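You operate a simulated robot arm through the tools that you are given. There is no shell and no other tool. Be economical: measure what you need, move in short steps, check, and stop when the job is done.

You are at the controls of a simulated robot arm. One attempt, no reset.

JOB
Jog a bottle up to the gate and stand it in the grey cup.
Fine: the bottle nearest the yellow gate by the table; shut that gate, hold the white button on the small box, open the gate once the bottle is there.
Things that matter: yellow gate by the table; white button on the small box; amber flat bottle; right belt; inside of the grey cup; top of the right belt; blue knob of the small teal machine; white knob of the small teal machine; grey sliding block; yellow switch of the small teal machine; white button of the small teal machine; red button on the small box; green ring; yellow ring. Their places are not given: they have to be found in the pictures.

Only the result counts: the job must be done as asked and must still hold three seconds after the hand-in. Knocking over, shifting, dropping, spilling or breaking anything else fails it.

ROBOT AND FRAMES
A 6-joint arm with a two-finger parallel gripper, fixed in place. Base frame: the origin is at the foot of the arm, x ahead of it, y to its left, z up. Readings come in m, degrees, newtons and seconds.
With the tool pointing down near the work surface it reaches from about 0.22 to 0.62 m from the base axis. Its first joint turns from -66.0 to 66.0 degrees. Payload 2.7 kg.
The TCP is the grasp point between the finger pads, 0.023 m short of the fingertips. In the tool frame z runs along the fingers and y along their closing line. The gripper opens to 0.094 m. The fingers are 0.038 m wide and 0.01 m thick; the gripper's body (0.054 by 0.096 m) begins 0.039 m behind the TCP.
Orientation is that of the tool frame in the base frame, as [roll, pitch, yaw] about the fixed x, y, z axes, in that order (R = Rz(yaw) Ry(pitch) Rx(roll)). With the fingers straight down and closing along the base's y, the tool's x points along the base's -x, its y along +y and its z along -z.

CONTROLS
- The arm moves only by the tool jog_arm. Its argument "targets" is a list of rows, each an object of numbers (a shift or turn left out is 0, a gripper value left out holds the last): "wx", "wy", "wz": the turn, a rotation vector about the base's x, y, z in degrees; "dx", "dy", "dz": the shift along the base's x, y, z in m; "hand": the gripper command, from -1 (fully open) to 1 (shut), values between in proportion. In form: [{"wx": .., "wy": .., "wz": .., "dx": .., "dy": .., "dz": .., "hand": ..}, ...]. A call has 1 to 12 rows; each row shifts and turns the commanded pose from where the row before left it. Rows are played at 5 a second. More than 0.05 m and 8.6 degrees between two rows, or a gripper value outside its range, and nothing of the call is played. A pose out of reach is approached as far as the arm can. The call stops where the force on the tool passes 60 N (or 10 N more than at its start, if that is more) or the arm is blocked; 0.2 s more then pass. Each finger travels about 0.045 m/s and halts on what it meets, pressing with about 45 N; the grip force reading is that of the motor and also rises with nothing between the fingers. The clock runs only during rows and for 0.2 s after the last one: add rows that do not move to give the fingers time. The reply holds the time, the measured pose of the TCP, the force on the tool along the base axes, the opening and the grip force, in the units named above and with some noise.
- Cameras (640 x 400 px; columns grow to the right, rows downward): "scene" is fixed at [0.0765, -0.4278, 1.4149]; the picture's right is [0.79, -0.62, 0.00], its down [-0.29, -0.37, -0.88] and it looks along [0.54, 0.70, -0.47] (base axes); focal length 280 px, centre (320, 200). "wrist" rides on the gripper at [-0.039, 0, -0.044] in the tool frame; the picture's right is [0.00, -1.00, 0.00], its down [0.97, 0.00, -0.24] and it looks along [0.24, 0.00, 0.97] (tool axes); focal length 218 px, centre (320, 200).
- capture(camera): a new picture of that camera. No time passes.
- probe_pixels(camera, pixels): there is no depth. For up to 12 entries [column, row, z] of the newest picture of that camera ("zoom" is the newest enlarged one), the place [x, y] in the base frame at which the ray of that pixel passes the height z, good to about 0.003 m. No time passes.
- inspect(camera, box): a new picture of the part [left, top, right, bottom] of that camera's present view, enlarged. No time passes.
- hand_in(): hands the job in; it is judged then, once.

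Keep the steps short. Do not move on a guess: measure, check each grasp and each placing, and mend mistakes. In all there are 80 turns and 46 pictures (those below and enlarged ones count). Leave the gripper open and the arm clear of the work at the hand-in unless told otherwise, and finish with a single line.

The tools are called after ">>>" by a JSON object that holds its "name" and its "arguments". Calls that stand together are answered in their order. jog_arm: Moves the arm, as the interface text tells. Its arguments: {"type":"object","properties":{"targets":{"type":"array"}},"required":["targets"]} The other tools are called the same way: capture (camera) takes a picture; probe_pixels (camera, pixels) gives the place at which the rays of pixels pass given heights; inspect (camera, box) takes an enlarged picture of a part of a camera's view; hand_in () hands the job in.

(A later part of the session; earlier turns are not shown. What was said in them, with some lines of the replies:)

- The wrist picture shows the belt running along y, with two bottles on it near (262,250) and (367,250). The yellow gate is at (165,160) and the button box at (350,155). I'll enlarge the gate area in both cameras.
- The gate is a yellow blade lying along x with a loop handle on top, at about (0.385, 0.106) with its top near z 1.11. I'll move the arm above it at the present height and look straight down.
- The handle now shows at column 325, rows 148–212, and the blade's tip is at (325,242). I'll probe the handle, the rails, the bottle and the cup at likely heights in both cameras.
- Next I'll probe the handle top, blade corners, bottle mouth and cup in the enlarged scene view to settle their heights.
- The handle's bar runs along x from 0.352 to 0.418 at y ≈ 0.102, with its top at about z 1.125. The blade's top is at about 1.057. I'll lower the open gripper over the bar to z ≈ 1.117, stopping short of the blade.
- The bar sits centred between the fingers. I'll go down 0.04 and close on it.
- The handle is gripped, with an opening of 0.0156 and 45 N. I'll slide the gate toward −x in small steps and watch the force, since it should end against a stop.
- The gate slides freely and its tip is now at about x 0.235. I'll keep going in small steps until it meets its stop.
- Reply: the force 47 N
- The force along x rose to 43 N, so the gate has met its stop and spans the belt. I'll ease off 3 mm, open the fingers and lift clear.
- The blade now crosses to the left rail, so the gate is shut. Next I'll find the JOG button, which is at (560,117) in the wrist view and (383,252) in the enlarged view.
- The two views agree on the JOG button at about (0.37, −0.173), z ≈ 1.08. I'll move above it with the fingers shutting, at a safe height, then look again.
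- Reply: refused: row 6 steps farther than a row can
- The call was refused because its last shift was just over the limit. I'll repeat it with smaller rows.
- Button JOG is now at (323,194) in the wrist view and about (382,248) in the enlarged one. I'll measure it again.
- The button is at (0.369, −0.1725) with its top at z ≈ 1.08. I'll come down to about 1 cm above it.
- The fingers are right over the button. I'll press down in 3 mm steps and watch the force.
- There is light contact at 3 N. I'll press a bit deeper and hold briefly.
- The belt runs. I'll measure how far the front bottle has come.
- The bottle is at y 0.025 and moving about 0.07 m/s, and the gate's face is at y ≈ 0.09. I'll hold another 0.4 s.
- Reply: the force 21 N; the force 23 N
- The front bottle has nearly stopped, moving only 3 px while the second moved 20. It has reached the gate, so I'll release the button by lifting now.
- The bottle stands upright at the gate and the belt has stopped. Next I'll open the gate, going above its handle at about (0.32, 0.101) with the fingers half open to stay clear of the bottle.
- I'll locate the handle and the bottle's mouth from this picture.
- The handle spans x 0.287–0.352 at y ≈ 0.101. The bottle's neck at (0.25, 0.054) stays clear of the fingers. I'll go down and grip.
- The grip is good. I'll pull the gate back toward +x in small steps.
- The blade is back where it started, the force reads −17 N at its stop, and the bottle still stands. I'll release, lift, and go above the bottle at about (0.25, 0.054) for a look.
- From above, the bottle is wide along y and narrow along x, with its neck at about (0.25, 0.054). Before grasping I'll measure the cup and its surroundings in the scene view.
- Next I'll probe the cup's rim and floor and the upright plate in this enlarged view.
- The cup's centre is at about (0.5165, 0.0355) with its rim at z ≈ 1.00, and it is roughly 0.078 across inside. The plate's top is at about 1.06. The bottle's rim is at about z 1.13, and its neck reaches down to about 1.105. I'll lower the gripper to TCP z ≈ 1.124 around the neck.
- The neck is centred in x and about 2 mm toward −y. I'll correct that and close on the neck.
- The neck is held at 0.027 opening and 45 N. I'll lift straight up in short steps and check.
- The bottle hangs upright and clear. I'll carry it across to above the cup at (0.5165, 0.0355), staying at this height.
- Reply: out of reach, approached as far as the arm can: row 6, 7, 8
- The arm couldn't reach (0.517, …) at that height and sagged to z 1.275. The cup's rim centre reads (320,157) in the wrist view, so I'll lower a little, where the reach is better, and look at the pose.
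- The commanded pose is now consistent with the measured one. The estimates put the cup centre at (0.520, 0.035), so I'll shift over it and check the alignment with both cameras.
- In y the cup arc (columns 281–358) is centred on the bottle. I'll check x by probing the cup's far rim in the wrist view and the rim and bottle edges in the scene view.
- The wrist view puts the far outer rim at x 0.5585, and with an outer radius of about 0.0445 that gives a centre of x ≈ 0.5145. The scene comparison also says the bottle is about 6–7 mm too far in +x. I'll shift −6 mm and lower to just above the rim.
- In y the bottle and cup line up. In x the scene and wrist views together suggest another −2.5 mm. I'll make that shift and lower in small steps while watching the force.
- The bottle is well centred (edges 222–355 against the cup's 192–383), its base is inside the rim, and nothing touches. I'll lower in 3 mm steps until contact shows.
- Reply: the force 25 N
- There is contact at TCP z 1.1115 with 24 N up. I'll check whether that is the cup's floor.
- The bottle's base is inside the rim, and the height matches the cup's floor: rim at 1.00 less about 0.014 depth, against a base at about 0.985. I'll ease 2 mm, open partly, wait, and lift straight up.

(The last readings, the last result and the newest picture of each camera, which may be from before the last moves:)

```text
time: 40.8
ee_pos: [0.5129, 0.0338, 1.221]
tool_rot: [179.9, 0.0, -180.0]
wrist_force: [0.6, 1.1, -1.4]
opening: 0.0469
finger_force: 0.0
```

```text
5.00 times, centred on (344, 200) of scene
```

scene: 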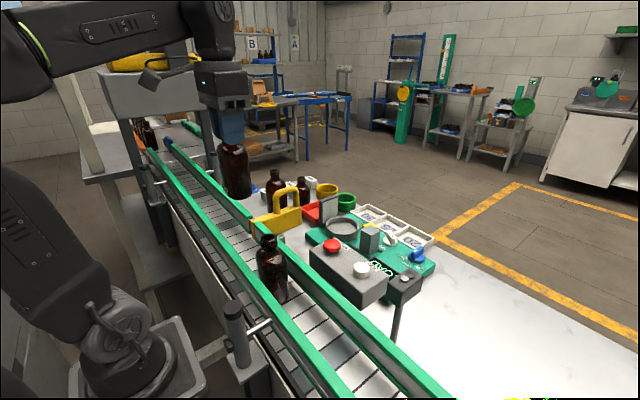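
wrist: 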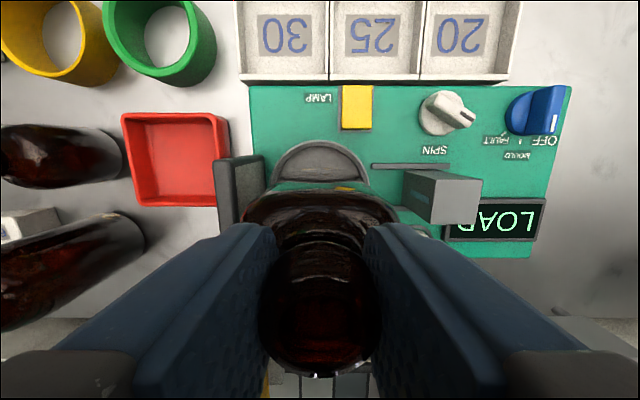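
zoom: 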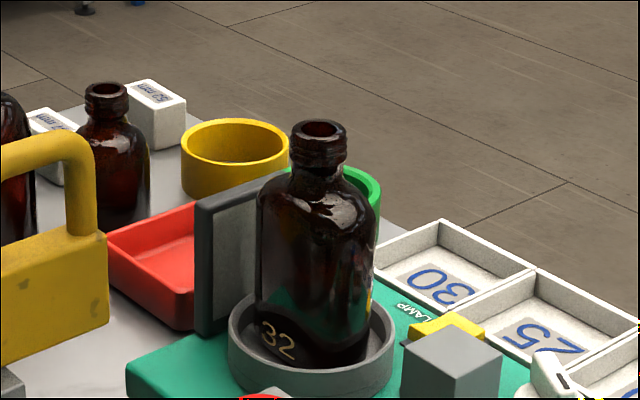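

The bottle stands upright in the cup. I'll back the arm off with the gripper fully open and take a last look at everything.

>>> {"name": "jog_arm", "arguments": {"targets": [{"dz": 0.03, "hand": -1}, {"dx": -0.04, "dz": 0.02}, {"dx": -0.04, "dy": -0.02}, {"dx": -0.04, "dy": -0.03}, {"dx": -0.04, "dy": -0.03}, {}, {}, {}]}}

>>> {"name": "capture", "arguments": {"camera": "scene"}}

>>> {"name": "capture", "arguments": {"camera": "wrist"}}

```text
time: 42.6
ee_pos: [0.3517, -0.0437, 1.271]
tool_rot: [180.0, 0.0, 180.0]
wrist_force: [0.3, 0.1, -0.2]
opening: 0.0938
finger_force: 0.0
```

```text
2 pictures are left
```

scene: 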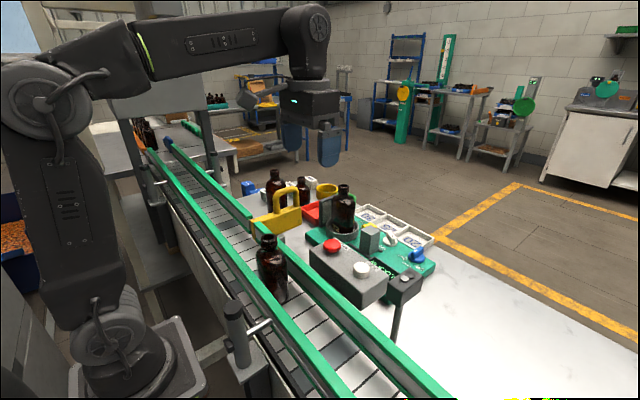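

```text
1 pictures are left
```

wrist: 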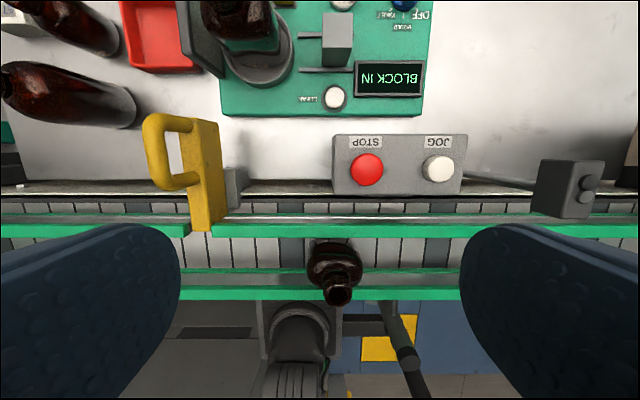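

The bottle stands in the cup, the gate is open, the second bottle is still upright on the belt, and the arm is clear with its gripper open. The display now reads "BLOCK IN". That is the machine's next step and not part of this job, so I'm handing in.

>>> {"name": "hand_in", "arguments": {}}

```text
The job is handed in.
```

The bottle nearest the gate was jogged up to the shut gate and now stands upright in the grey cup; the gate is open again and the job is handed in.
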